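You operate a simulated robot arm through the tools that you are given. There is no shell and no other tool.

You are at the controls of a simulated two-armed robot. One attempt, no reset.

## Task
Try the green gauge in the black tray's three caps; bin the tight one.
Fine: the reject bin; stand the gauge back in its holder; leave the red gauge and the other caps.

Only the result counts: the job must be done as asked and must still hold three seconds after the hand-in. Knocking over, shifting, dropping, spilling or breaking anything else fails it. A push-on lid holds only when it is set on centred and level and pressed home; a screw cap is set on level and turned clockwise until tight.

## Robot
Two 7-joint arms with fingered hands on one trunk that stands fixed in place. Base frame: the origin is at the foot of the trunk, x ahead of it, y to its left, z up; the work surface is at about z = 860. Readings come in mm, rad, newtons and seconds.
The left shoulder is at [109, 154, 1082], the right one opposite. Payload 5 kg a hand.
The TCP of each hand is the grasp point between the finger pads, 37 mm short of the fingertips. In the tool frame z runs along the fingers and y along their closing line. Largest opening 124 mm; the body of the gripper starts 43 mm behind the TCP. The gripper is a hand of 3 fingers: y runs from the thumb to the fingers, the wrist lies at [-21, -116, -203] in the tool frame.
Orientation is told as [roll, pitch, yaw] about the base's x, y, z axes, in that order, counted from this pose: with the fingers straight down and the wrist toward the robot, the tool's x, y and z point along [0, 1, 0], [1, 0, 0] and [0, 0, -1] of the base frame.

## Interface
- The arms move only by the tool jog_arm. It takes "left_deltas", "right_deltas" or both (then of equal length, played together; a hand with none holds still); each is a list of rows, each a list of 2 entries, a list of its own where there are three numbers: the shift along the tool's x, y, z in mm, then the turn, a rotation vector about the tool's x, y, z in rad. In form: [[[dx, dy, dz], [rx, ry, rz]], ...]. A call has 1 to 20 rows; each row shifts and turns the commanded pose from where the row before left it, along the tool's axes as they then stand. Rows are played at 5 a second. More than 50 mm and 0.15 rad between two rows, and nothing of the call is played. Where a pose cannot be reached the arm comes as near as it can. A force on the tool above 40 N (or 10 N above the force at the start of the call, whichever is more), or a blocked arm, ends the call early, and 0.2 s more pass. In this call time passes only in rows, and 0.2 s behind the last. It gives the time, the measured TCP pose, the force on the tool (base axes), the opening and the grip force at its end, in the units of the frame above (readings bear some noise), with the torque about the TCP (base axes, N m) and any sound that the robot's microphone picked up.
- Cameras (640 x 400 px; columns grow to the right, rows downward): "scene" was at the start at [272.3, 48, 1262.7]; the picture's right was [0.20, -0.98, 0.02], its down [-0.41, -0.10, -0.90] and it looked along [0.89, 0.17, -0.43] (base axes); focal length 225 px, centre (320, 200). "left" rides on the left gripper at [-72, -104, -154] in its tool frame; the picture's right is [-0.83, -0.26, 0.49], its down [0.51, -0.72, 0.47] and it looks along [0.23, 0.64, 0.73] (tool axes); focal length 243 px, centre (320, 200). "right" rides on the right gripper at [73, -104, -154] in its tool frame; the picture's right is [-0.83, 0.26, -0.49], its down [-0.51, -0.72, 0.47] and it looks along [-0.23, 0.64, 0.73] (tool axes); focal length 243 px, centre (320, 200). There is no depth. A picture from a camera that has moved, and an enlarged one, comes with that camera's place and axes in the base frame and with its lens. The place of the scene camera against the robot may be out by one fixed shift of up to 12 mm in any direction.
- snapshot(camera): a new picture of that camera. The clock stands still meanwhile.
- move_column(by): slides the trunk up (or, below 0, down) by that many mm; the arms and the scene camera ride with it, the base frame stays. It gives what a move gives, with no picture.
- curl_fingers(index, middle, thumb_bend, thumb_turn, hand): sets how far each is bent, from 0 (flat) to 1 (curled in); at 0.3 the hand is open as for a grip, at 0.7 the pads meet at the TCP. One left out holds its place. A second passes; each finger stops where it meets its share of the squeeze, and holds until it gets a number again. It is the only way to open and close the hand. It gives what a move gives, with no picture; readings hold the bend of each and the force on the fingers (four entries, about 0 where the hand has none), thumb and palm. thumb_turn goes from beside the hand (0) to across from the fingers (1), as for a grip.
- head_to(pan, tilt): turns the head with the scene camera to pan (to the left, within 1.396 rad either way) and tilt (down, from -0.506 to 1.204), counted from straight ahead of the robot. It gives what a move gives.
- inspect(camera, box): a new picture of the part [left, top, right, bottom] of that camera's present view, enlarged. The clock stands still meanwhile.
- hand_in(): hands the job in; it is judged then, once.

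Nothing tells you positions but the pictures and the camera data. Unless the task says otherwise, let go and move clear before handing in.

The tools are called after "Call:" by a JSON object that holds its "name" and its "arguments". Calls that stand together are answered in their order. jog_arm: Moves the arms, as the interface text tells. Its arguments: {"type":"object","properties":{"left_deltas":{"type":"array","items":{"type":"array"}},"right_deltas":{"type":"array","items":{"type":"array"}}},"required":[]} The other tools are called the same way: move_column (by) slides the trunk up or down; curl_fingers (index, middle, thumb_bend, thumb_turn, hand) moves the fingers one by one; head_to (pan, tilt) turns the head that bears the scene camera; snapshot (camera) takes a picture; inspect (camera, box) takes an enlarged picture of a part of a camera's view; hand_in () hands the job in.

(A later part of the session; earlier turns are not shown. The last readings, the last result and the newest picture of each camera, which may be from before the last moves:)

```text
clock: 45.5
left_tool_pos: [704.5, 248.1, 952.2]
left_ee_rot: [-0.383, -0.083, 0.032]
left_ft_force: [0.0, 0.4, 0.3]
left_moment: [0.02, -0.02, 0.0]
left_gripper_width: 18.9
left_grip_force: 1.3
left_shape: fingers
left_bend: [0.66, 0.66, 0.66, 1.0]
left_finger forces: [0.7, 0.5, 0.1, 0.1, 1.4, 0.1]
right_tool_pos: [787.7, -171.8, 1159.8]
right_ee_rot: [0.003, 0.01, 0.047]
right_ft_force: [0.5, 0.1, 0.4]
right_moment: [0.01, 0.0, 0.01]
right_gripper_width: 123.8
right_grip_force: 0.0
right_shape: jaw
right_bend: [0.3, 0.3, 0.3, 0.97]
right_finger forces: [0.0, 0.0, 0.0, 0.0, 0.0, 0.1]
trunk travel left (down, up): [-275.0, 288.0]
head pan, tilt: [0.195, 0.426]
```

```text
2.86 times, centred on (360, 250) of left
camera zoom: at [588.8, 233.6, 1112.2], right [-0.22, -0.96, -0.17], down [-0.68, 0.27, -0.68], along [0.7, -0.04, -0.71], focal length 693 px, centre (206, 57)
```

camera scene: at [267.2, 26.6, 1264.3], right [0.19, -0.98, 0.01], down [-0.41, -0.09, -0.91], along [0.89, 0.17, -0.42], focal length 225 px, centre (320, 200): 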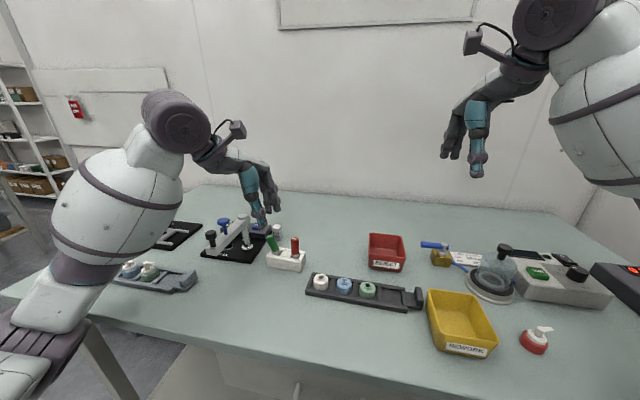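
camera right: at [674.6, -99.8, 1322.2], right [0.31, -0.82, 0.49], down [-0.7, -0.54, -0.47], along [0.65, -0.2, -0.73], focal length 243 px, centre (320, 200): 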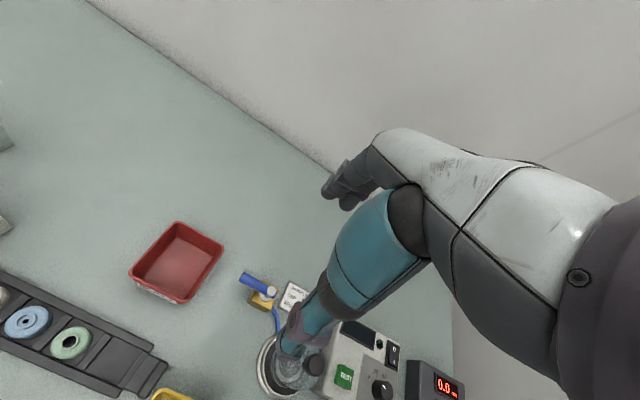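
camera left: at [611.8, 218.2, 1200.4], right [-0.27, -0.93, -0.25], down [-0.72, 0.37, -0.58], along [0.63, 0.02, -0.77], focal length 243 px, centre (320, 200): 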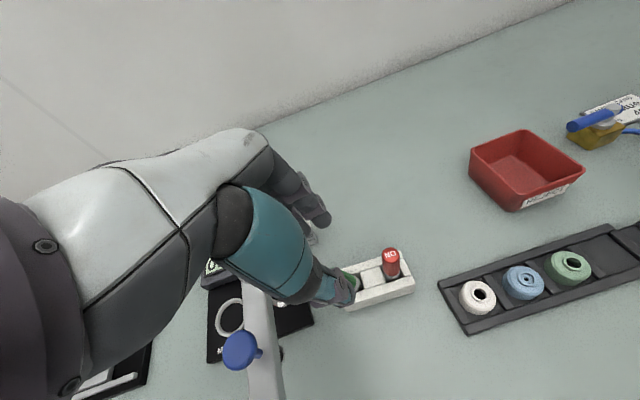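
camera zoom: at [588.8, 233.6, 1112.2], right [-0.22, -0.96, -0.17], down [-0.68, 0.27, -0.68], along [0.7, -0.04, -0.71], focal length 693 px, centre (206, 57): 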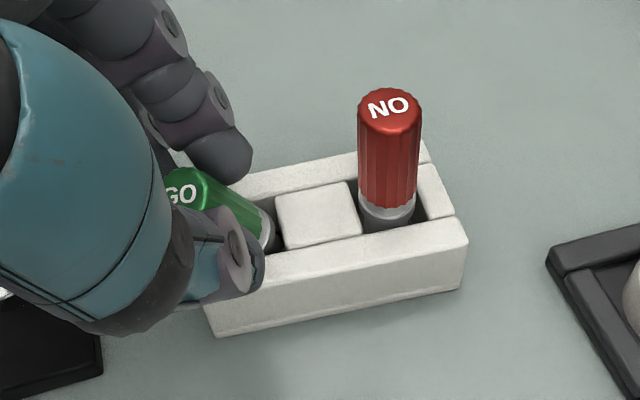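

Excellent – an even three-point hold: index 0.7, middle 0.5, thumb 1.4 N. Now I squeeze firmly.

Call:
{"name": "curl_fingers", "arguments": {"hand": "left", "index": 0.74, "middle": 0.74, "thumb_bend": 0.74}}

Call:
{"name": "inspect", "arguments": {"camera": "scene", "box": [250, 205, 306, 275]}}

Call:
{"name": "inspect", "arguments": {"camera": "left", "box": [290, 180, 430, 320]}}

```text
clock: 46.5
left_tool_pos: [705.6, 247.5, 952.8]
left_ee_rot: [-0.383, -0.084, 0.031]
left_ft_force: [-0.1, 1.8, -0.2]
left_moment: [0.1, 0.03, 0.02]
left_gripper_width: 15.5
left_grip_force: 18.1
left_shape: fingers
left_bend: [0.72, 0.72, 0.67, 1.0]
left_finger forces: [10.0, 11.3, 0.1, 0.0, 14.9, 0.0]
right_tool_pos: [787.3, -174.0, 1161.2]
right_ee_rot: [0.003, 0.009, 0.046]
right_ft_force: [-0.7, 0.1, 0.4]
right_moment: [0.01, -0.01, 0.02]
right_gripper_width: 123.8
right_grip_force: 0.0
right_shape: jaw
right_bend: [0.3, 0.3, 0.3, 0.97]
right_finger forces: [0.0, 0.0, 0.0, 0.1, 0.0, 0.0]
trunk travel left (down, up): [-275.0, 288.0]
head pan, tilt: [0.195, 0.426]
```

```text
5.71 times, centred on (278, 240) of scene
camera zoom: at [267.8, 25.5, 1264.4], right [0.2, -0.98, 0.01], down [-0.41, -0.09, -0.91], along [0.89, 0.17, -0.42], focal length 1288 px, centre (560, -29)
```

zoom: 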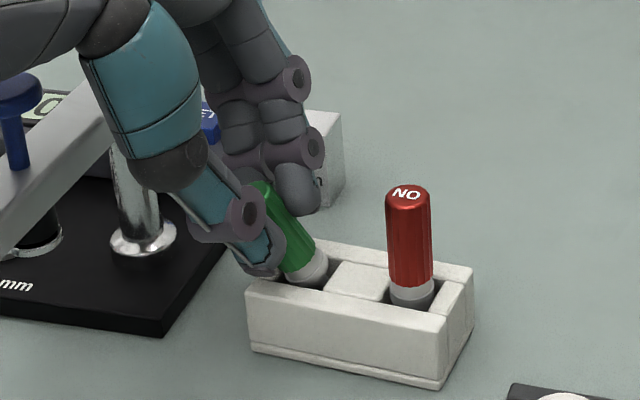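

```text
2.86 times, centred on (360, 250) of left
camera zoom: at [588.8, 233.6, 1112.2], right [-0.22, -0.96, -0.17], down [-0.68, 0.27, -0.68], along [0.7, -0.03, -0.71], focal length 693 px, centre (206, 57)
```

zoom: 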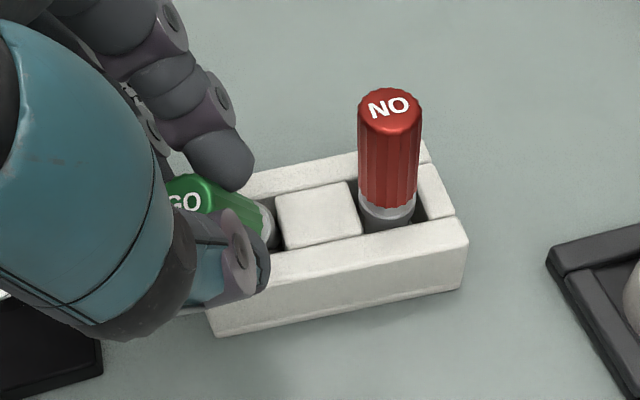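

Firm hold now at 18 N, both fingers and thumb sharing. I'll draw the gauge out along its own axis.

Call:
{"name": "jog_arm", "arguments": {"left_deltas": [[[0, 0, -4], [0, 0, 0]], [[0, 0, -6], [0, 0, 0]], [[0, 0, -8], [0, 0, 0]], [[0, 0, -10], [0, 0, 0]], [[0, 0, -12], [0, 0, 0]]]}}

Call:
{"name": "inspect", "arguments": {"camera": "scene", "box": [240, 190, 310, 275]}}

Call:
{"name": "inspect", "arguments": {"camera": "left", "box": [290, 180, 430, 320]}}

```text
clock: 47.7
left_tool_pos: [701.0, 260.8, 988.5]
left_ee_rot: [-0.38, -0.084, 0.031]
left_ft_force: [0.6, -0.2, -0.3]
left_moment: [0.04, -0.04, -0.04]
left_gripper_width: 15.2
left_grip_force: 17.7
left_shape: fingers
left_bend: [0.73, 0.72, 0.67, 1.0]
left_finger forces: [11.2, 9.1, 0.0, 0.0, 14.7, 0.0]
right_tool_pos: [788.2, -173.3, 1160.2]
right_ee_rot: [0.005, 0.01, 0.044]
right_ft_force: [-0.1, -0.4, 0.4]
right_moment: [0.0, -0.01, 0.03]
right_gripper_width: 123.7
right_grip_force: 0.1
right_shape: jaw
right_bend: [0.3, 0.3, 0.3, 0.97]
right_finger forces: [0.1, 0.1, 0.0, 0.0, 0.0, 0.0]
trunk travel left (down, up): [-275.0, 288.0]
head pan, tilt: [0.195, 0.426]
```

```text
4.71 times, centred on (275, 232) of scene
camera zoom: at [267.8, 25.4, 1264.4], right [0.2, -0.98, 0.01], down [-0.41, -0.09, -0.91], along [0.89, 0.17, -0.42], focal length 1061 px, centre (532, 47)
```

zoom: 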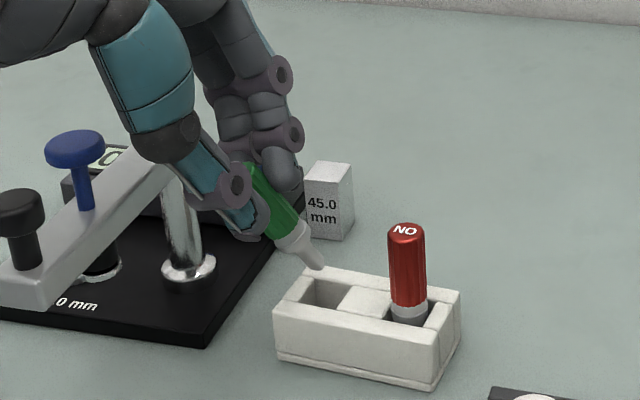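

```text
2.86 times, centred on (360, 250) of left
camera zoom: at [584.7, 247.6, 1148.5], right [-0.22, -0.96, -0.17], down [-0.68, 0.27, -0.68], along [0.7, -0.03, -0.71], focal length 693 px, centre (206, 57)
```

zoom: 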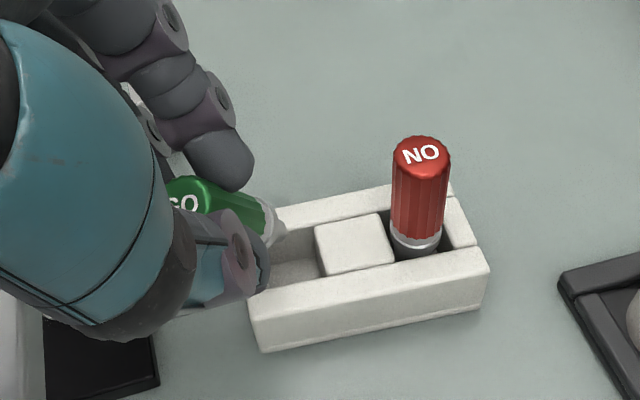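

The green gauge is out; I can see its collar and pin. I'll raise it clear and turn the hand upright in free air.

Call:
{"name": "jog_arm", "arguments": {"left_deltas": [[[-9, 2, -22], [0, 0, 0]], [[-9, 2, -22], [0, 0, 0]], [[-9, 2, -22], [0, 0, 0]], [[-8, 0, 0], [0.021, 0.095, 0.008]], [[-8, 0, 0], [0.021, 0.095, 0.008]], [[-8, 0, 0], [0.021, 0.095, 0.008]], [[-8, 0, 0], [0.021, 0.095, 0.008]]]}}

Call:
{"name": "snapshot", "arguments": {"camera": "scene"}}

Call:
{"name": "snapshot", "arguments": {"camera": "left"}}

```text
clock: 49.3
left_tool_pos: [700.4, 231.6, 1068.8]
left_ee_rot: [0.001, -0.009, -0.014]
left_ft_force: [-0.3, -0.6, -0.6]
left_moment: [-0.02, 0.03, -0.01]
left_gripper_width: 15.4
left_grip_force: 17.7
left_shape: fingers
left_bend: [0.73, 0.72, 0.67, 1.0]
left_finger forces: [11.5, 9.1, 0.0, 0.1, 14.8, 0.0]
right_tool_pos: [786.7, -175.0, 1160.6]
right_ee_rot: [0.004, 0.007, 0.046]
right_ft_force: [0.0, -0.2, -0.7]
right_moment: [0.0, -0.01, -0.03]
right_gripper_width: 123.5
right_grip_force: 0.1
right_shape: jaw
right_bend: [0.3, 0.3, 0.3, 0.97]
right_finger forces: [0.0, 0.1, 0.0, 0.0, 0.1, 0.0]
trunk travel left (down, up): [-275.0, 288.0]
head pan, tilt: [0.195, 0.426]
```

```text
taken
camera scene: at [267.7, 25.3, 1264.4], right [0.2, -0.98, 0.0], down [-0.41, -0.09, -0.91], along [0.89, 0.18, -0.42], focal length 225 px, centre (320, 200)
```

scene: 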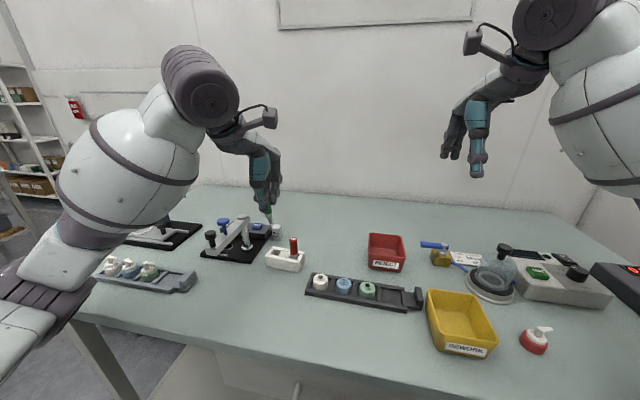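

```text
taken
camera left: at [596.0, 159.8, 1220.9], right [-0.27, -0.83, -0.5], down [-0.71, 0.52, -0.48], along [0.65, 0.22, -0.73], focal length 243 px, centre (320, 200)
```

left: 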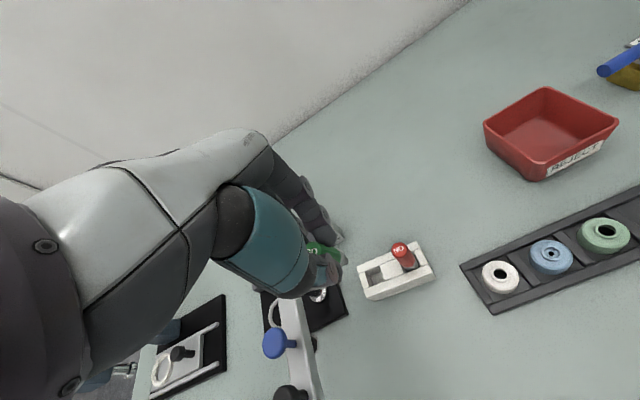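

Gauge held upright in free air. I'll zoom in on the held gauge and the empty holder socket.

Call:
{"name": "inspect", "arguments": {"camera": "scene", "box": [245, 165, 295, 230]}}

Call:
{"name": "inspect", "arguments": {"camera": "scene", "box": [258, 232, 310, 276]}}

Call:
{"name": "inspect", "arguments": {"camera": "left", "box": [280, 210, 450, 320]}}

```text
6.15 times, centred on (270, 198) of scene
camera zoom: at [267.7, 25.3, 1264.4], right [0.2, -0.98, 0.0], down [-0.41, -0.09, -0.91], along [0.89, 0.18, -0.42], focal length 1387 px, centre (628, 215)
```

zoom: 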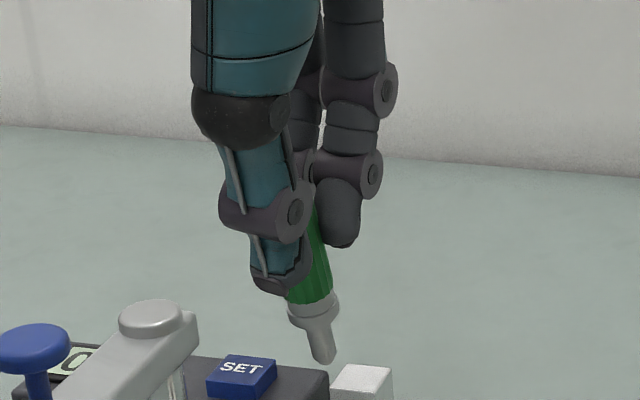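

```text
9.09 times, centred on (284, 254) of scene
camera zoom: at [267.7, 25.3, 1264.4], right [0.2, -0.98, 0.0], down [-0.41, -0.09, -0.91], along [0.89, 0.18, -0.42], focal length 2049 px, centre (647, -291)
```

zoom: 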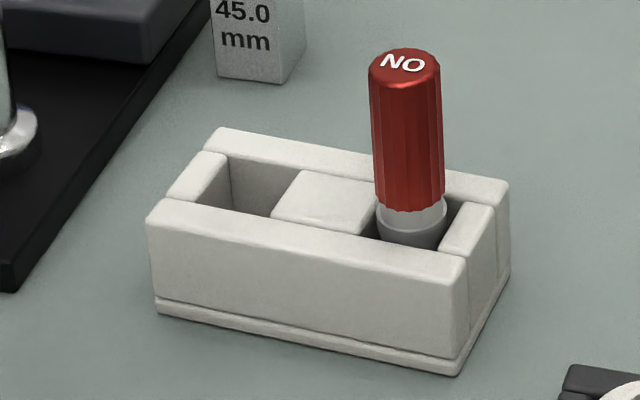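

```text
3.64 times, centred on (365, 265) of left
camera zoom: at [596.0, 159.8, 1220.9], right [-0.27, -0.83, -0.5], down [-0.71, 0.52, -0.48], along [0.65, 0.22, -0.73], focal length 882 px, centre (156, -36)
```

zoom: 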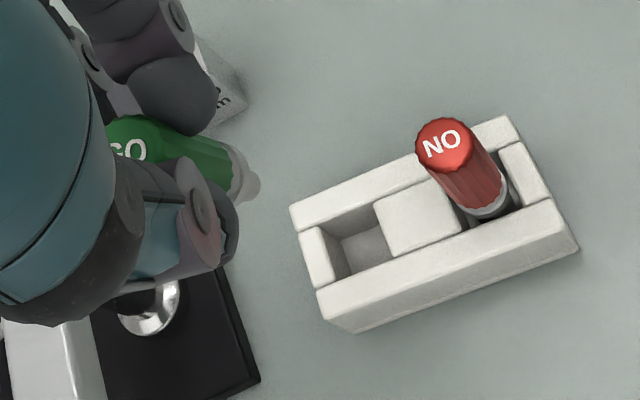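

The gauge is held with its tip tilted slightly toward -y. To judge tilt and x-alignment I want a side view, so I'll swing the right hand (empty) out and turn it so its camera looks toward the caps.

Call:
{"name": "jog_arm", "arguments": {"right_deltas": [[[-18.2, -15.0, 0], [0, 0, -0.1]], [[-16.6, -16.7, 0], [0, 0, -0.1]], [[-14.9, -18.3, 0], [0, 0, -0.1]], [[-13.0, -19.7, 0], [0, 0, -0.1]], [[-10.9, -20.8, 0], [0, 0, -0.1]], [[-8.9, -21.9, 10], [0, 0, -0.1]], [[-6.6, -22.7, 10], [0, 0, -0.1]], [[-4.3, -23.1, 10], [0, 0, -0.1]], [[-1.9, -23.5, 10], [0, 0, -0.1]], [[0.3, -23.5, 10], [0, 0, -0.1]]]}}

Call:
{"name": "snapshot", "arguments": {"camera": "right"}}

Call:
{"name": "snapshot", "arguments": {"camera": "scene"}}

```text
clock: 50.7
left_tool_pos: [715.2, 251.9, 1056.4]
left_ee_rot: [-0.019, -0.003, -0.015]
left_ft_force: [0.1, 0.9, -0.1]
left_moment: [-0.08, 0.07, -0.06]
left_gripper_width: 15.2
left_grip_force: 17.5
left_shape: fingers
left_bend: [0.73, 0.72, 0.67, 1.0]
left_finger forces: [11.3, 9.1, 0.0, 0.0, 14.9, 0.0]
right_tool_pos: [723.7, -160.8, 1164.6]
right_ee_rot: [0.026, -0.044, 0.816]
right_ft_force: [0.5, 0.3, -0.7]
right_moment: [0.03, 0.08, 0.05]
right_gripper_width: 124.0
right_grip_force: 0.0
right_shape: jaw
right_bend: [0.3, 0.3, 0.3, 0.98]
right_finger forces: [0.1, 0.0, 0.0, 0.0, 0.1, 0.1]
trunk travel left (down, up): [-275.0, 288.0]
head pan, tilt: [0.195, 0.426]
stopped in row 7 (right hand): the arm was blocked; the commanded pose is now the measured one
```

```text
taken
camera right: at [596.9, -194.6, 1315.8], right [0.78, -0.4, 0.48], down [-0.12, -0.85, -0.52], along [0.62, 0.34, -0.71], focal length 243 px, centre (320, 200)
```

right: 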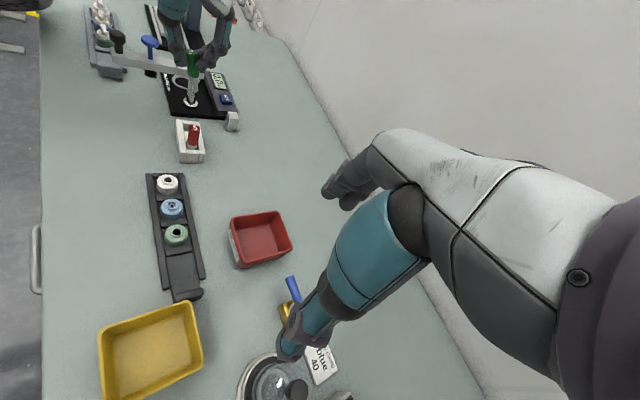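

```text
taken
camera scene: at [285.2, 49.5, 1257.1], right [0.19, -0.98, 0.02], down [-0.42, -0.1, -0.9], along [0.89, 0.17, -0.43], focal length 225 px, centre (320, 200)
```

scene: 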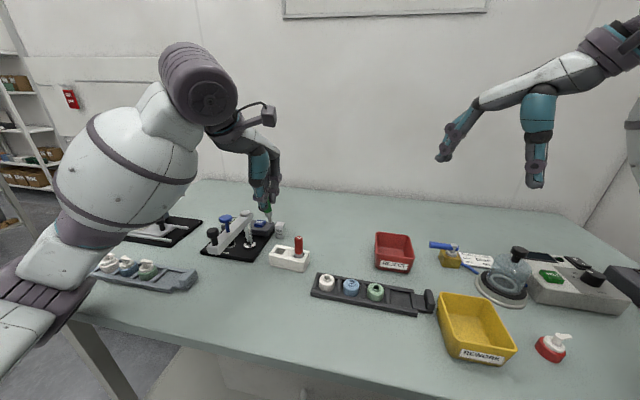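

The right arm stalled partway and the torso swayed with it, shifting the left hand about 20 mm as well; nothing was touched. The right camera already has a useful view from the right side, so I'll leave the right arm there and check that the left arm settles.

Call:
{"name": "jog_arm", "arguments": {"left_deltas": [[[0, 0, -3], [0, 0, 0]], [[0, 0, 0], [0, 0, 0]]], "right_deltas": [[[0, 0, -2], [0, 0, 0]], [[0, 0, 0], [0, 0, 0]]]}}

Call:
{"name": "snapshot", "arguments": {"camera": "scene"}}

Call:
{"name": "inspect", "arguments": {"camera": "right", "box": [80, 0, 300, 260]}}

```text
clock: 51.5
left_tool_pos: [710.5, 245.1, 1069.1]
left_ee_rot: [-0.012, -0.01, -0.015]
left_ft_force: [0.5, 0.4, -0.6]
left_moment: [0.01, 0.01, 0.0]
left_gripper_width: 15.2
left_grip_force: 17.3
left_shape: fingers
left_bend: [0.73, 0.72, 0.67, 1.0]
left_finger forces: [11.2, 9.2, 0.0, 0.1, 14.7, 0.1]
right_tool_pos: [716.4, -156.4, 1168.7]
right_ee_rot: [0.039, -0.059, 0.838]
right_ft_force: [-0.9, -0.4, -0.7]
right_moment: [0.02, 0.02, -0.01]
right_gripper_width: 123.6
right_grip_force: 0.0
right_shape: jaw
right_bend: [0.3, 0.3, 0.3, 0.98]
right_finger forces: [0.1, 0.0, 0.0, 0.0, 0.1, 0.1]
trunk travel left (down, up): [-275.0, 288.0]
head pan, tilt: [0.195, 0.426]
stopped in row 2 (left hand): the arm was blocked; the commanded pose is now the measured one
```

```text
taken
camera scene: at [277.7, 40.4, 1261.6], right [0.2, -0.98, 0.02], down [-0.42, -0.1, -0.9], along [0.89, 0.17, -0.43], focal length 225 px, centre (320, 200)
```

scene: 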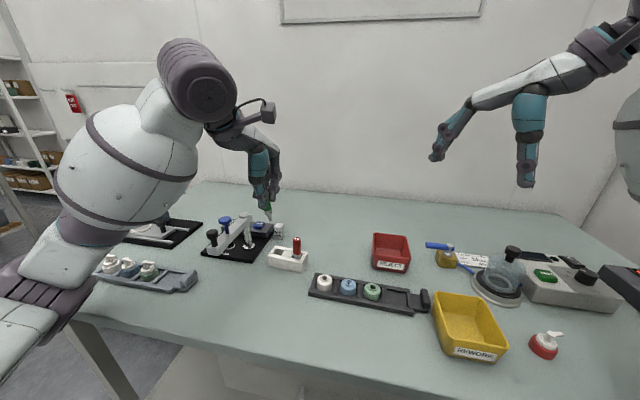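

```text
1.54 times, centred on (190, 130) of right
camera zoom: at [590.7, -196.4, 1320.2], right [0.79, -0.39, 0.48], down [-0.1, -0.84, -0.53], along [0.61, 0.37, -0.7], focal length 373 px, centre (520, 308)
```

zoom: 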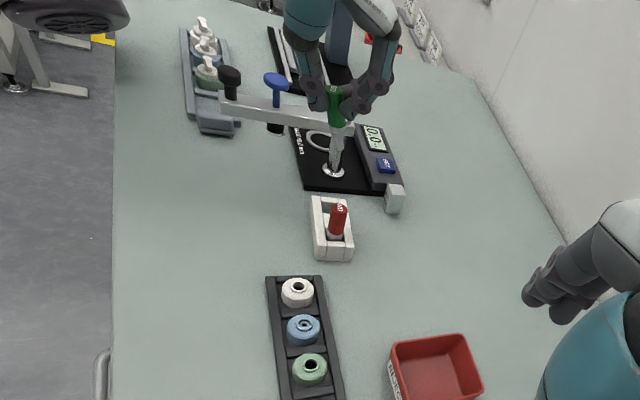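

The torso is still swinging back from that motion. I'll let it settle with idle rows.

Call:
{"name": "jog_arm", "arguments": {"left_deltas": [[[0, 0, 0], [0, 0, 0]], [[0, 0, 0], [0, 0, 0]], [[0, 0, 0], [0, 0, 0]], [[0, 0, 0], [0, 0, 0]], [[0, 0, 0], [0, 0, 0]], [[0, 0, 0], [0, 0, 0]]]}}

Call:
{"name": "snapshot", "arguments": {"camera": "right"}}

```text
clock: 53.1
left_tool_pos: [705.2, 240.2, 1071.5]
left_ee_rot: [-0.006, -0.016, -0.015]
left_ft_force: [-0.8, 0.4, -0.3]
left_moment: [-0.01, 0.0, 0.02]
left_gripper_width: 15.3
left_grip_force: 17.4
left_shape: fingers
left_bend: [0.73, 0.72, 0.67, 1.0]
left_finger forces: [11.2, 9.1, 0.0, 0.1, 14.7, 0.0]
right_tool_pos: [711.7, -155.2, 1173.1]
right_ee_rot: [0.038, -0.071, 0.846]
right_ft_force: [0.2, -0.7, 0.1]
right_moment: [0.02, 0.01, 0.0]
right_gripper_width: 123.8
right_grip_force: 0.0
right_shape: jaw
right_bend: [0.3, 0.3, 0.3, 0.98]
right_finger forces: [0.1, 0.0, 0.0, 0.1, 0.1, 0.0]
trunk travel left (down, up): [-275.0, 288.0]
head pan, tilt: [0.195, 0.426]
stopped in row 6 (left hand): the arm was blocked; the commanded pose is now the measured one
```

```text
taken
camera right: at [585.3, -197.7, 1323.1], right [0.79, -0.39, 0.48], down [-0.09, -0.84, -0.54], along [0.61, 0.38, -0.69], focal length 243 px, centre (320, 200)
```

right: 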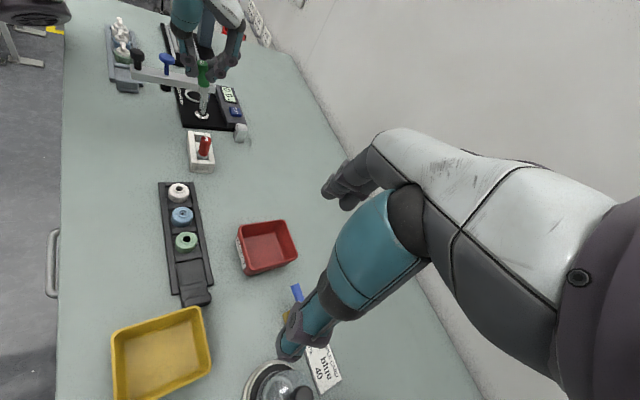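

Call:
{"name": "jog_arm", "arguments": {"left_deltas": [[[0, 0, 0], [0, 0, 0]], [[0, 0, 0], [0, 0, 0]], [[0, 0, 0], [0, 0, 0]], [[0, 0, 0], [0, 0, 0]], [[0, 0, 0], [0, 0, 0]], [[0, 0, 0], [0, 0, 0]], [[0, 0, 0], [0, 0, 0]], [[0, 0, 0], [0, 0, 0]]]}}

Call:
{"name": "jog_arm", "arguments": {"left_deltas": [[[0, 0, 0], [0, 0, 0]], [[0, 0, 0], [0, 0, 0]], [[0, 0, 0], [0, 0, 0]], [[0, 0, 0], [0, 0, 0]], [[0, 0, 0], [0, 0, 0]], [[0, 0, 0], [0, 0, 0]], [[0, 0, 0], [0, 0, 0]], [[0, 0, 0], [0, 0, 0]]]}}

```text
clock: 54.9
left_tool_pos: [707.2, 242.9, 1071.1]
left_ee_rot: [-0.009, -0.01, -0.015]
left_ft_force: [-0.4, -0.2, -1.6]
left_moment: [-0.03, -0.01, 0.02]
left_gripper_width: 15.4
left_grip_force: 17.6
left_shape: fingers
left_bend: [0.73, 0.72, 0.67, 1.0]
left_finger forces: [11.2, 9.2, 0.1, 0.0, 14.6, 0.0]
right_tool_pos: [712.4, -156.1, 1172.3]
right_ee_rot: [0.039, -0.065, 0.843]
right_ft_force: [0.5, -0.1, 1.1]
right_moment: [0.03, 0.0, -0.01]
right_gripper_width: 123.8
right_grip_force: 0.1
right_shape: jaw
right_bend: [0.3, 0.3, 0.3, 0.98]
right_finger forces: [0.1, 0.0, 0.0, 0.0, 0.0, 0.0]
trunk travel left (down, up): [-275.0, 288.0]
head pan, tilt: [0.195, 0.426]
```

```text
clock: 56.7
left_tool_pos: [706.6, 242.1, 1070.8]
left_ee_rot: [-0.007, -0.01, -0.014]
left_ft_force: [-0.4, -0.5, 0.2]
left_moment: [0.03, 0.01, 0.01]
left_gripper_width: 15.2
left_grip_force: 16.9
left_shape: fingers
left_bend: [0.73, 0.72, 0.67, 1.0]
left_finger forces: [11.2, 9.1, 0.0, 0.0, 14.7, 0.0]
right_tool_pos: [712.7, -154.2, 1170.3]
right_ee_rot: [0.039, -0.065, 0.844]
right_ft_force: [0.2, -0.4, -0.3]
right_moment: [-0.01, -0.03, 0.0]
right_gripper_width: 123.7
right_grip_force: 0.1
right_shape: jaw
right_bend: [0.3, 0.3, 0.3, 0.98]
right_finger forces: [0.0, 0.0, 0.0, 0.1, 0.0, 0.0]
trunk travel left (down, up): [-275.0, 288.0]
head pan, tilt: [0.195, 0.426]
```

Everything has settled. Now close views of the held gauge from both the right and the scene camera to measure its tilt.

Call:
{"name": "inspect", "arguments": {"camera": "right", "box": [170, 40, 250, 130]}}

Call:
{"name": "inspect", "arguments": {"camera": "scene", "box": [248, 175, 298, 230]}}

Call:
{"name": "inspect", "arguments": {"camera": "right", "box": [140, 170, 230, 270]}}

```text
4.44 times, centred on (210, 85) of right
camera zoom: at [587.3, -197.5, 1321.6], right [0.79, -0.39, 0.48], down [-0.09, -0.84, -0.54], along [0.61, 0.38, -0.7], focal length 1078 px, centre (809, 711)
```

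zoom: 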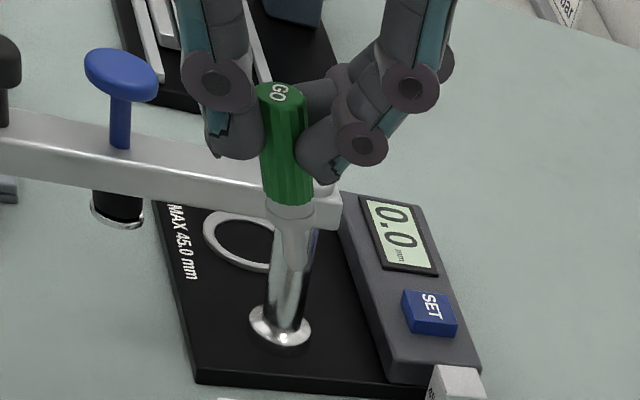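

```text
7.27 times, centred on (273, 202) of scene
camera zoom: at [274.5, 36.9, 1262.5], right [0.2, -0.98, 0.01], down [-0.42, -0.1, -0.9], along [0.89, 0.17, -0.43], focal length 1639 px, centre (662, 182)
```

zoom: 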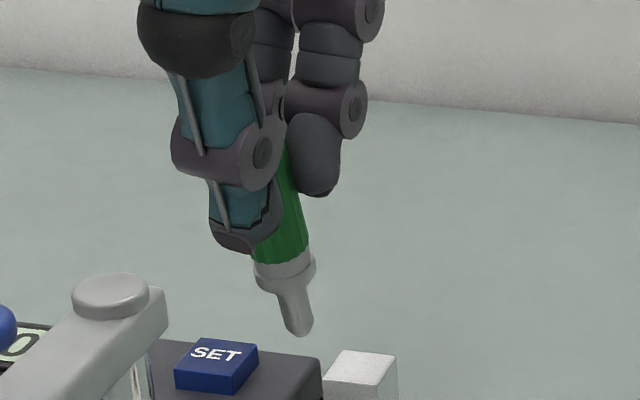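

```text
4.00 times, centred on (185, 220) of right
camera zoom: at [587.3, -197.5, 1321.6], right [0.79, -0.39, 0.48], down [-0.09, -0.84, -0.54], along [0.61, 0.38, -0.7], focal length 970 px, centre (860, 120)
```

zoom: 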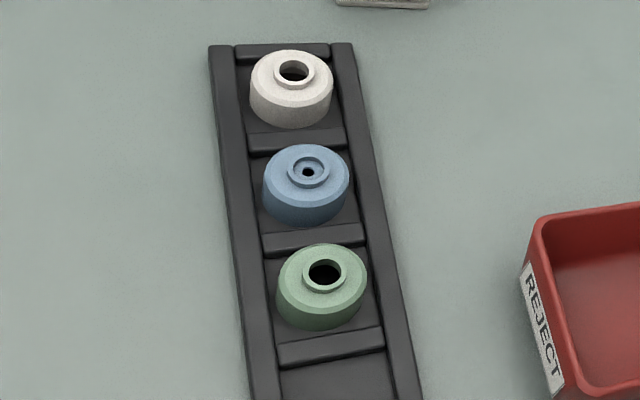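

The side view works well: the gauge leans about 0.16 rad (top toward the robot) and 0.07 rad (top toward +y) in the hand. I'll rotate the hand to make the gauge plumb and carry it over toward the white cap at a safe height.

Call:
{"name": "jog_arm", "arguments": {"left_deltas": [[[0, 0, 0], [0.054, 0.022, 0]], [[0, 0, 0], [0.054, 0.022, 0]], [[0, 0, 0], [0.054, 0.022, 0]], [[0, 0, 0], [0, 0, 0]], [[0, 0, 0], [0, 0, 0]]]}}

Call:
{"name": "inspect", "arguments": {"camera": "right", "box": [170, 40, 250, 130]}}

Call:
{"name": "inspect", "arguments": {"camera": "scene", "box": [248, 175, 298, 230]}}

```text
clock: 57.9
left_tool_pos: [705.5, 242.2, 1070.4]
left_ee_rot: [0.058, 0.15, -0.007]
left_ft_force: [-0.8, 0.5, -0.4]
left_moment: [0.01, 0.0, -0.02]
left_gripper_width: 15.3
left_grip_force: 17.2
left_shape: fingers
left_bend: [0.73, 0.72, 0.67, 1.0]
left_finger forces: [11.2, 9.2, 0.0, 0.0, 14.7, 0.0]
right_tool_pos: [712.8, -156.5, 1170.8]
right_ee_rot: [0.041, -0.064, 0.843]
right_ft_force: [-0.6, -0.5, 0.0]
right_moment: [0.0, 0.0, -0.01]
right_gripper_width: 124.0
right_grip_force: 0.0
right_shape: jaw
right_bend: [0.3, 0.3, 0.3, 0.98]
right_finger forces: [0.0, 0.0, 0.0, 0.0, 0.0, 0.0]
trunk travel left (down, up): [-275.0, 288.0]
head pan, tilt: [0.195, 0.426]
```

```text
4.44 times, centred on (210, 85) of right
camera zoom: at [587.4, -197.5, 1321.3], right [0.79, -0.39, 0.48], down [-0.09, -0.84, -0.54], along [0.61, 0.38, -0.7], focal length 1078 px, centre (809, 711)
```

zoom: 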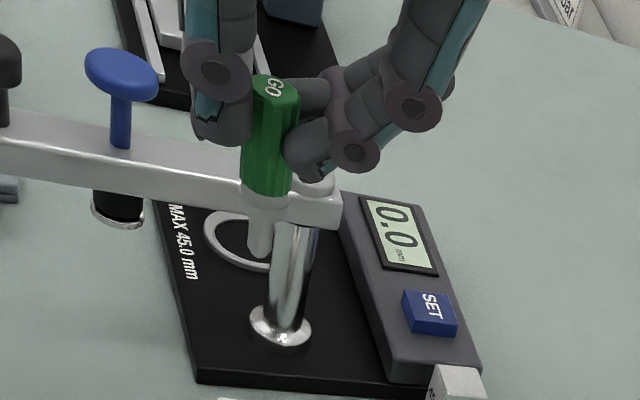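

```text
7.27 times, centred on (273, 202) of scene
camera zoom: at [274.5, 36.8, 1262.5], right [0.2, -0.98, 0.01], down [-0.42, -0.09, -0.9], along [0.89, 0.17, -0.43], focal length 1639 px, centre (662, 182)
```

zoom: 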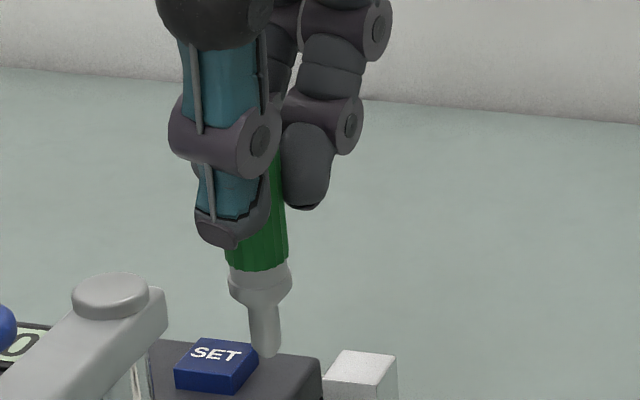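

Nearly plumb; a final small correction, then I carry the gauge at height over to the white cap and lower to a hover.

Call:
{"name": "jog_arm", "arguments": {"left_deltas": [[[0, 0, 0], [0.045, -0.015, 0]], [[-10, -3, 0], [0, 0, 0]], [[-17, -5.5, 0.4], [0, 0, 0]], [[-19, -6.3, 0.4], [0, 0, 0]], [[-19, -6.3, 0.4], [0, 0, 0]], [[-19, -6.3, 0.4], [0, 0, 0]], [[-19, -6.3, 0.4], [0, 0, 0]], [[-17, -6, 0.4], [0, 0, 0]], [[-14, -5, 0.4], [0, 0, 0]], [[-8, -2, 0.3], [0, 0, 0]], [[0, 0, 0], [0, 0, 0]], [[0, 0, 0], [0, 0, 0]]]}}

Call:
{"name": "snapshot", "arguments": {"camera": "right"}}

Call:
{"name": "snapshot", "arguments": {"camera": "scene"}}

```text
clock: 60.5
left_tool_pos: [659.5, 100.4, 1070.8]
left_ee_rot: [0.043, 0.195, -0.007]
left_ft_force: [-0.6, 0.2, -1.1]
left_moment: [0.02, 0.02, -0.01]
left_gripper_width: 15.1
left_grip_force: 17.3
left_shape: fingers
left_bend: [0.73, 0.73, 0.67, 1.0]
left_finger forces: [11.2, 9.1, 0.0, 0.0, 14.6, 0.0]
right_tool_pos: [713.2, -156.3, 1170.3]
right_ee_rot: [0.041, -0.064, 0.844]
right_ft_force: [-0.3, -0.7, 0.2]
right_moment: [0.01, 0.01, -0.02]
right_gripper_width: 124.0
right_grip_force: 0.0
right_shape: jaw
right_bend: [0.3, 0.3, 0.3, 0.98]
right_finger forces: [0.0, 0.0, 0.0, 0.0, 0.0, 0.0]
trunk travel left (down, up): [-275.0, 288.0]
head pan, tilt: [0.195, 0.426]
```

```text
taken
camera right: at [587.6, -197.5, 1320.9], right [0.79, -0.39, 0.47], down [-0.09, -0.84, -0.54], along [0.61, 0.38, -0.7], focal length 243 px, centre (320, 200)
```

right: 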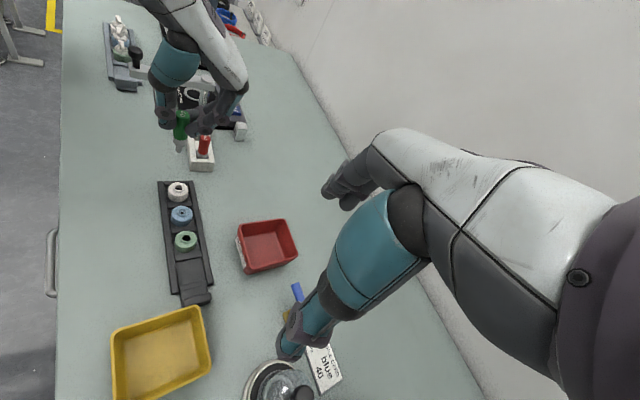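

```text
taken
camera scene: at [274.5, 36.7, 1262.5], right [0.2, -0.98, 0.01], down [-0.42, -0.09, -0.9], along [0.89, 0.17, -0.43], focal length 225 px, centre (320, 200)
```

scene: 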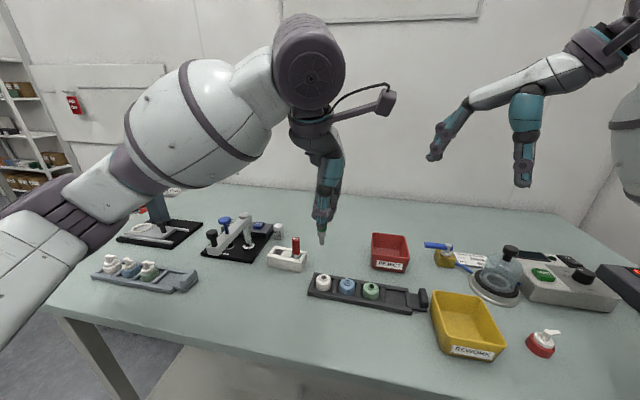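

The gauge hangs above the white cap's area. Close views from both sides to align it.

Call:
{"name": "inspect", "arguments": {"camera": "right", "box": [140, 100, 230, 210]}}

Call:
{"name": "inspect", "arguments": {"camera": "scene", "box": [295, 190, 355, 300]}}

```text
3.64 times, centred on (185, 155) of right
camera zoom: at [587.6, -197.5, 1320.9], right [0.79, -0.39, 0.47], down [-0.09, -0.84, -0.54], along [0.61, 0.38, -0.7], focal length 882 px, centre (811, 364)
```

zoom: 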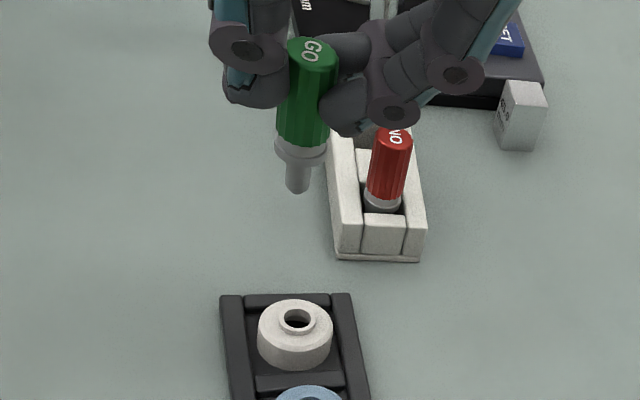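

```text
3.64 times, centred on (325, 245) of scene
camera zoom: at [274.5, 36.7, 1262.5], right [0.2, -0.98, 0.01], down [-0.42, -0.09, -0.9], along [0.89, 0.17, -0.43], focal length 820 px, centre (302, 36)
```

zoom: 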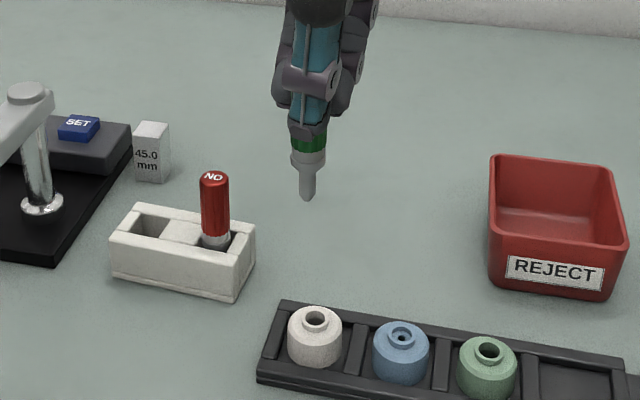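

Estimated correction is about +4 mm in x and -5.5 mm in y. I'll apply it while lowering 50 mm, then recheck close up.

Call:
{"name": "jog_arm", "arguments": {"left_deltas": [[[-1.9, 3.4, 10], [0, 0, 0]], [[-1.9, 3.4, 12], [0, 0, 0]], [[-1.9, 3.4, 14], [0, 0, 0]], [[-1.9, 3.4, 12], [0, 0, 0]], [[0, 0, 0], [0, 0, 0]], [[0, 0, 0], [0, 0, 0]]]}}

Call:
{"name": "inspect", "arguments": {"camera": "right", "box": [150, 130, 220, 220]}}

Call:
{"name": "inspect", "arguments": {"camera": "scene", "box": [300, 225, 350, 300]}}

```text
clock: 61.9
left_tool_pos: [661.8, 94.0, 1020.2]
left_ee_rot: [0.043, 0.196, -0.006]
left_ft_force: [-0.3, 0.3, -1.1]
left_moment: [0.02, 0.02, -0.03]
left_gripper_width: 15.1
left_grip_force: 17.3
left_shape: fingers
left_bend: [0.73, 0.73, 0.67, 1.0]
left_finger forces: [11.2, 9.1, 0.1, 0.1, 14.7, 0.1]
right_tool_pos: [712.7, -156.1, 1171.1]
right_ee_rot: [0.041, -0.066, 0.845]
right_ft_force: [-0.1, 0.4, 0.5]
right_moment: [-0.02, -0.01, 0.0]
right_gripper_width: 123.7
right_grip_force: 0.1
right_shape: jaw
right_bend: [0.3, 0.3, 0.3, 0.98]
right_finger forces: [0.0, 0.1, 0.0, 0.0, 0.1, 0.0]
trunk travel left (down, up): [-275.0, 288.0]
head pan, tilt: [0.195, 0.426]
```

```text
4.44 times, centred on (185, 175) of right
camera zoom: at [587.7, -197.5, 1320.8], right [0.79, -0.39, 0.47], down [-0.09, -0.84, -0.54], along [0.61, 0.38, -0.7], focal length 1078 px, centre (920, 311)
```

zoom: 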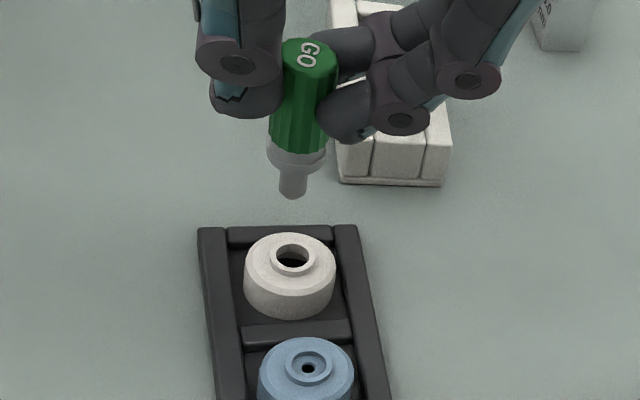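

```text
5.33 times, centred on (325, 262) of scene
camera zoom: at [274.5, 36.7, 1262.5], right [0.2, -0.98, 0.01], down [-0.42, -0.09, -0.9], along [0.89, 0.17, -0.43], focal length 1202 px, centre (293, -133)
```

zoom: 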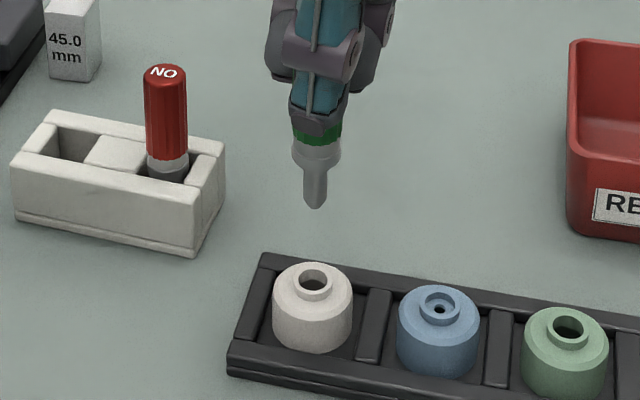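

The tip is about 43 mm above the white boss and 2.6 mm too far back in x. I'll correct and lower 35 mm, leaving a few millimetres.

Call:
{"name": "jog_arm", "arguments": {"left_deltas": [[[-0.6, 3.1, 11], [0, 0, 0]], [[-0.6, 3.1, 12], [0, 0, 0]], [[-0.6, 3.1, 10.5], [0, 0, 0]], [[0, 0, 0], [0, 0, 0]], [[0, 0, 0], [0, 0, 0]]]}}

Call:
{"name": "inspect", "arguments": {"camera": "right", "box": [160, 150, 210, 210]}}

Call:
{"name": "inspect", "arguments": {"camera": "scene", "box": [305, 240, 345, 295]}}

```text
clock: 63.1
left_tool_pos: [664.7, 95.2, 985.7]
left_ee_rot: [0.044, 0.196, -0.008]
left_ft_force: [-0.2, 0.1, -0.7]
left_moment: [-0.01, 0.01, 0.0]
left_gripper_width: 15.3
left_grip_force: 17.1
left_shape: fingers
left_bend: [0.73, 0.73, 0.67, 1.0]
left_finger forces: [11.4, 9.1, 0.1, 0.0, 14.6, 0.0]
right_tool_pos: [713.7, -156.4, 1170.4]
right_ee_rot: [0.039, -0.064, 0.846]
right_ft_force: [-0.3, 0.7, 0.1]
right_moment: [-0.02, 0.0, 0.01]
right_gripper_width: 123.9
right_grip_force: 0.1
right_shape: jaw
right_bend: [0.3, 0.3, 0.3, 0.98]
right_finger forces: [0.1, 0.0, 0.1, 0.0, 0.0, 0.1]
trunk travel left (down, up): [-275.0, 288.0]
head pan, tilt: [0.195, 0.426]
```

```text
6.67 times, centred on (185, 180) of right
camera zoom: at [587.8, -197.5, 1320.6], right [0.79, -0.39, 0.47], down [-0.09, -0.84, -0.54], along [0.61, 0.38, -0.7], focal length 1618 px, centre (1220, 333)
```

zoom: 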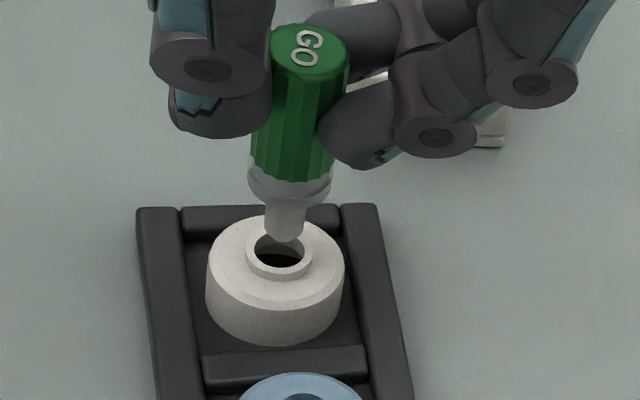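

```text
7.27 times, centred on (325, 268) of scene
camera zoom: at [274.5, 36.6, 1262.5], right [0.2, -0.98, 0.01], down [-0.42, -0.09, -0.9], along [0.89, 0.17, -0.43], focal length 1639 px, centre (284, -291)
```

zoom: 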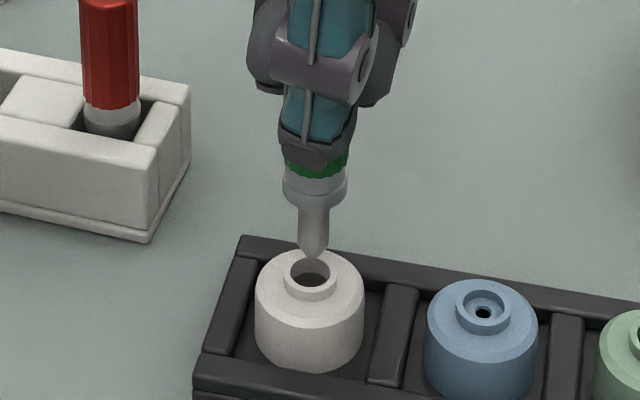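

Very close: tip about 7 mm above the bore, needs roughly -1 mm x, +0.6 mm y. I'll apply that and step down gently, reading forces.

Call:
{"name": "jog_arm", "arguments": {"left_deltas": [[[0.5, -1.0, 0.2], [0, 0, 0]], [[-0.2, 0.9, 4.5], [0, 0, 0]], [[0, 0, 0], [0, 0, 0]]]}}

Call:
{"name": "inspect", "arguments": {"camera": "right", "box": [160, 150, 210, 210]}}

Call:
{"name": "inspect", "arguments": {"camera": "scene", "box": [305, 240, 345, 295]}}

```text
clock: 63.9
left_tool_pos: [663.4, 95.7, 981.0]
left_ee_rot: [0.043, 0.195, -0.007]
left_ft_force: [-0.2, -0.1, -0.5]
left_moment: [0.01, -0.01, -0.02]
left_gripper_width: 15.3
left_grip_force: 17.2
left_shape: fingers
left_bend: [0.73, 0.73, 0.67, 1.0]
left_finger forces: [11.3, 9.1, 0.1, 0.0, 14.5, 0.1]
right_tool_pos: [712.2, -156.0, 1170.5]
right_ee_rot: [0.042, -0.066, 0.843]
right_ft_force: [-0.9, 0.2, -1.0]
right_moment: [0.02, 0.0, -0.02]
right_gripper_width: 124.1
right_grip_force: 0.1
right_shape: jaw
right_bend: [0.3, 0.3, 0.3, 0.98]
right_finger forces: [0.1, 0.0, 0.1, 0.1, 0.0, 0.0]
trunk travel left (down, up): [-275.0, 288.0]
head pan, tilt: [0.195, 0.426]
```

```text
6.67 times, centred on (185, 180) of right
camera zoom: at [587.8, -197.5, 1320.5], right [0.79, -0.39, 0.47], down [-0.09, -0.84, -0.54], along [0.61, 0.38, -0.7], focal length 1618 px, centre (1220, 333)
```

zoom: 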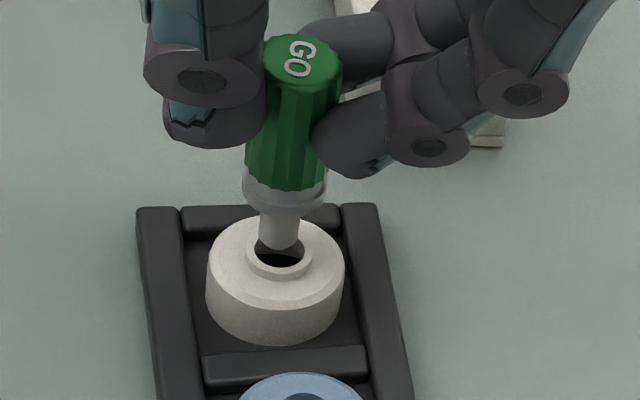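

```text
7.27 times, centred on (325, 268) of scene
camera zoom: at [274.5, 36.6, 1262.5], right [0.2, -0.98, 0.01], down [-0.42, -0.09, -0.9], along [0.89, 0.17, -0.43], focal length 1639 px, centre (284, -291)
```

zoom: 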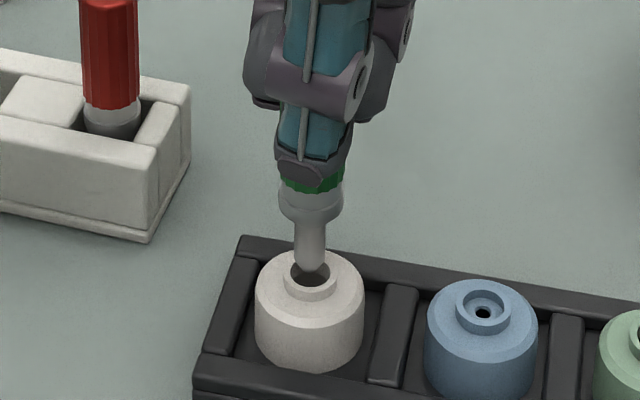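

Aligned within about half a millimetre. Stepping down into the white cap.

Call:
{"name": "jog_arm", "arguments": {"left_deltas": [[[-0.3, 1.0, 2.5], [0, 0, 0]], [[-0.1, 0.5, 2.5], [0, 0, 0]], [[0, 0, 0], [0, 0, 0]]]}}

Call:
{"name": "inspect", "arguments": {"camera": "scene", "box": [310, 250, 340, 290]}}

Call:
{"name": "inspect", "arguments": {"camera": "right", "box": [165, 155, 205, 205]}}

```text
clock: 64.7
left_tool_pos: [663.1, 94.7, 976.9]
left_ee_rot: [0.044, 0.196, -0.007]
left_ft_force: [-0.6, 0.3, -1.0]
left_moment: [0.03, 0.0, -0.01]
left_gripper_width: 15.1
left_grip_force: 17.6
left_shape: fingers
left_bend: [0.73, 0.73, 0.67, 1.0]
left_finger forces: [11.3, 9.1, 0.1, 0.0, 14.7, 0.1]
right_tool_pos: [712.3, -156.4, 1169.4]
right_ee_rot: [0.04, -0.066, 0.844]
right_ft_force: [-0.2, 0.3, -0.5]
right_moment: [-0.03, -0.03, 0.01]
right_gripper_width: 124.0
right_grip_force: 0.0
right_shape: jaw
right_bend: [0.3, 0.3, 0.3, 0.98]
right_finger forces: [0.0, 0.0, 0.0, 0.0, 0.1, 0.0]
trunk travel left (down, up): [-275.0, 288.0]
head pan, tilt: [0.195, 0.426]
```

```text
10.00 times, centred on (325, 270) of scene
camera zoom: at [274.5, 36.6, 1262.5], right [0.2, -0.98, 0.01], down [-0.42, -0.09, -0.9], along [0.89, 0.17, -0.43], focal length 2254 px, centre (270, -500)
```

zoom: 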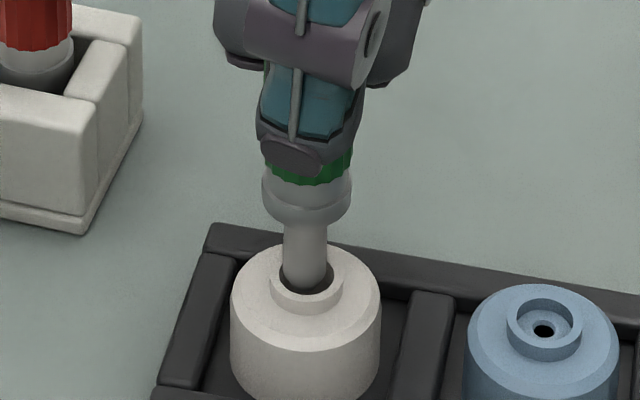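

```text
8.00 times, centred on (185, 180) of right
camera zoom: at [587.9, -197.5, 1320.4], right [0.79, -0.39, 0.47], down [-0.09, -0.84, -0.54], along [0.61, 0.38, -0.7], focal length 1941 px, centre (1400, 360)
```

zoom: 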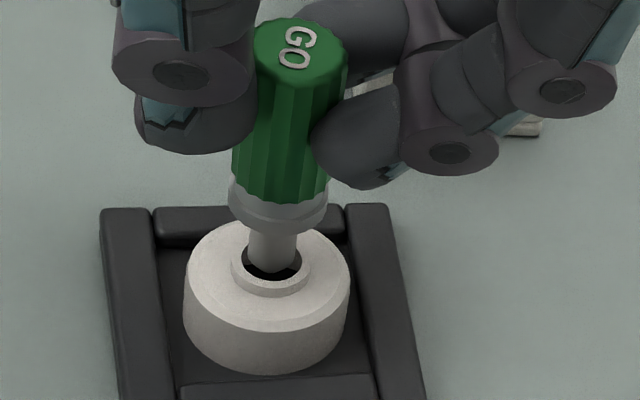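

The pin has entered the white bore with no force. I'll continue down in small steps.

Call:
{"name": "jog_arm", "arguments": {"left_deltas": [[[-0.2, 0.6, 3], [0, 0, 0]], [[-0.1, 0.6, 3], [0, 0, 0]], [[0, 0, 0], [0, 0, 0]]]}}

Call:
{"name": "inspect", "arguments": {"camera": "scene", "box": [310, 250, 340, 290]}}

Call:
{"name": "inspect", "arguments": {"camera": "right", "box": [165, 155, 205, 205]}}

```text
clock: 65.5
left_tool_pos: [665.0, 94.8, 969.8]
left_ee_rot: [0.044, 0.195, -0.006]
left_ft_force: [0.4, -1.0, -1.6]
left_moment: [0.03, -0.02, 0.0]
left_gripper_width: 15.4
left_grip_force: 17.2
left_shape: fingers
left_bend: [0.73, 0.73, 0.67, 1.0]
left_finger forces: [11.4, 9.0, 0.0, 0.0, 14.7, 0.1]
right_tool_pos: [711.7, -155.7, 1169.2]
right_ee_rot: [0.042, -0.062, 0.844]
right_ft_force: [1.1, 0.0, 0.5]
right_moment: [-0.01, 0.0, 0.03]
right_gripper_width: 124.0
right_grip_force: 0.1
right_shape: jaw
right_bend: [0.3, 0.3, 0.3, 0.98]
right_finger forces: [0.1, 0.0, 0.1, 0.0, 0.1, 0.0]
trunk travel left (down, up): [-275.0, 288.0]
head pan, tilt: [0.195, 0.426]
```

```text
10.00 times, centred on (325, 270) of scene
camera zoom: at [274.5, 36.6, 1262.5], right [0.2, -0.98, 0.01], down [-0.42, -0.09, -0.9], along [0.89, 0.17, -0.43], focal length 2254 px, centre (270, -500)
```

zoom: 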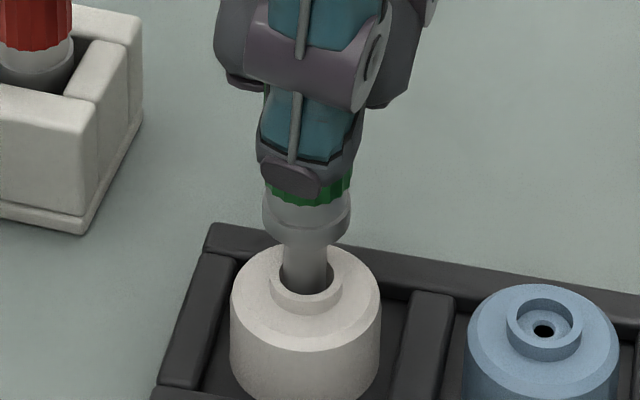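

```text
8.00 times, centred on (185, 180) of right
camera zoom: at [587.9, -197.5, 1320.4], right [0.79, -0.39, 0.47], down [-0.09, -0.84, -0.54], along [0.61, 0.38, -0.7], focal length 1941 px, centre (1400, 360)
```

zoom: 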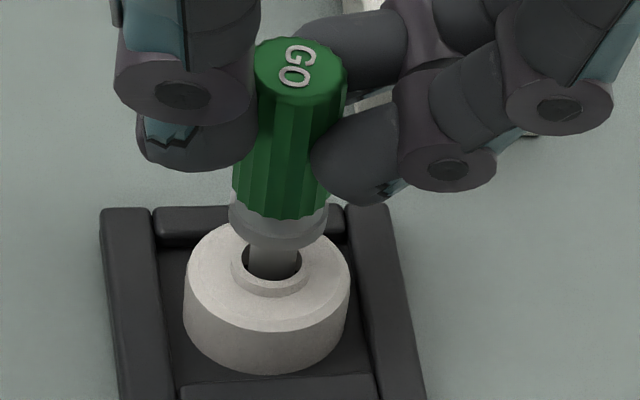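

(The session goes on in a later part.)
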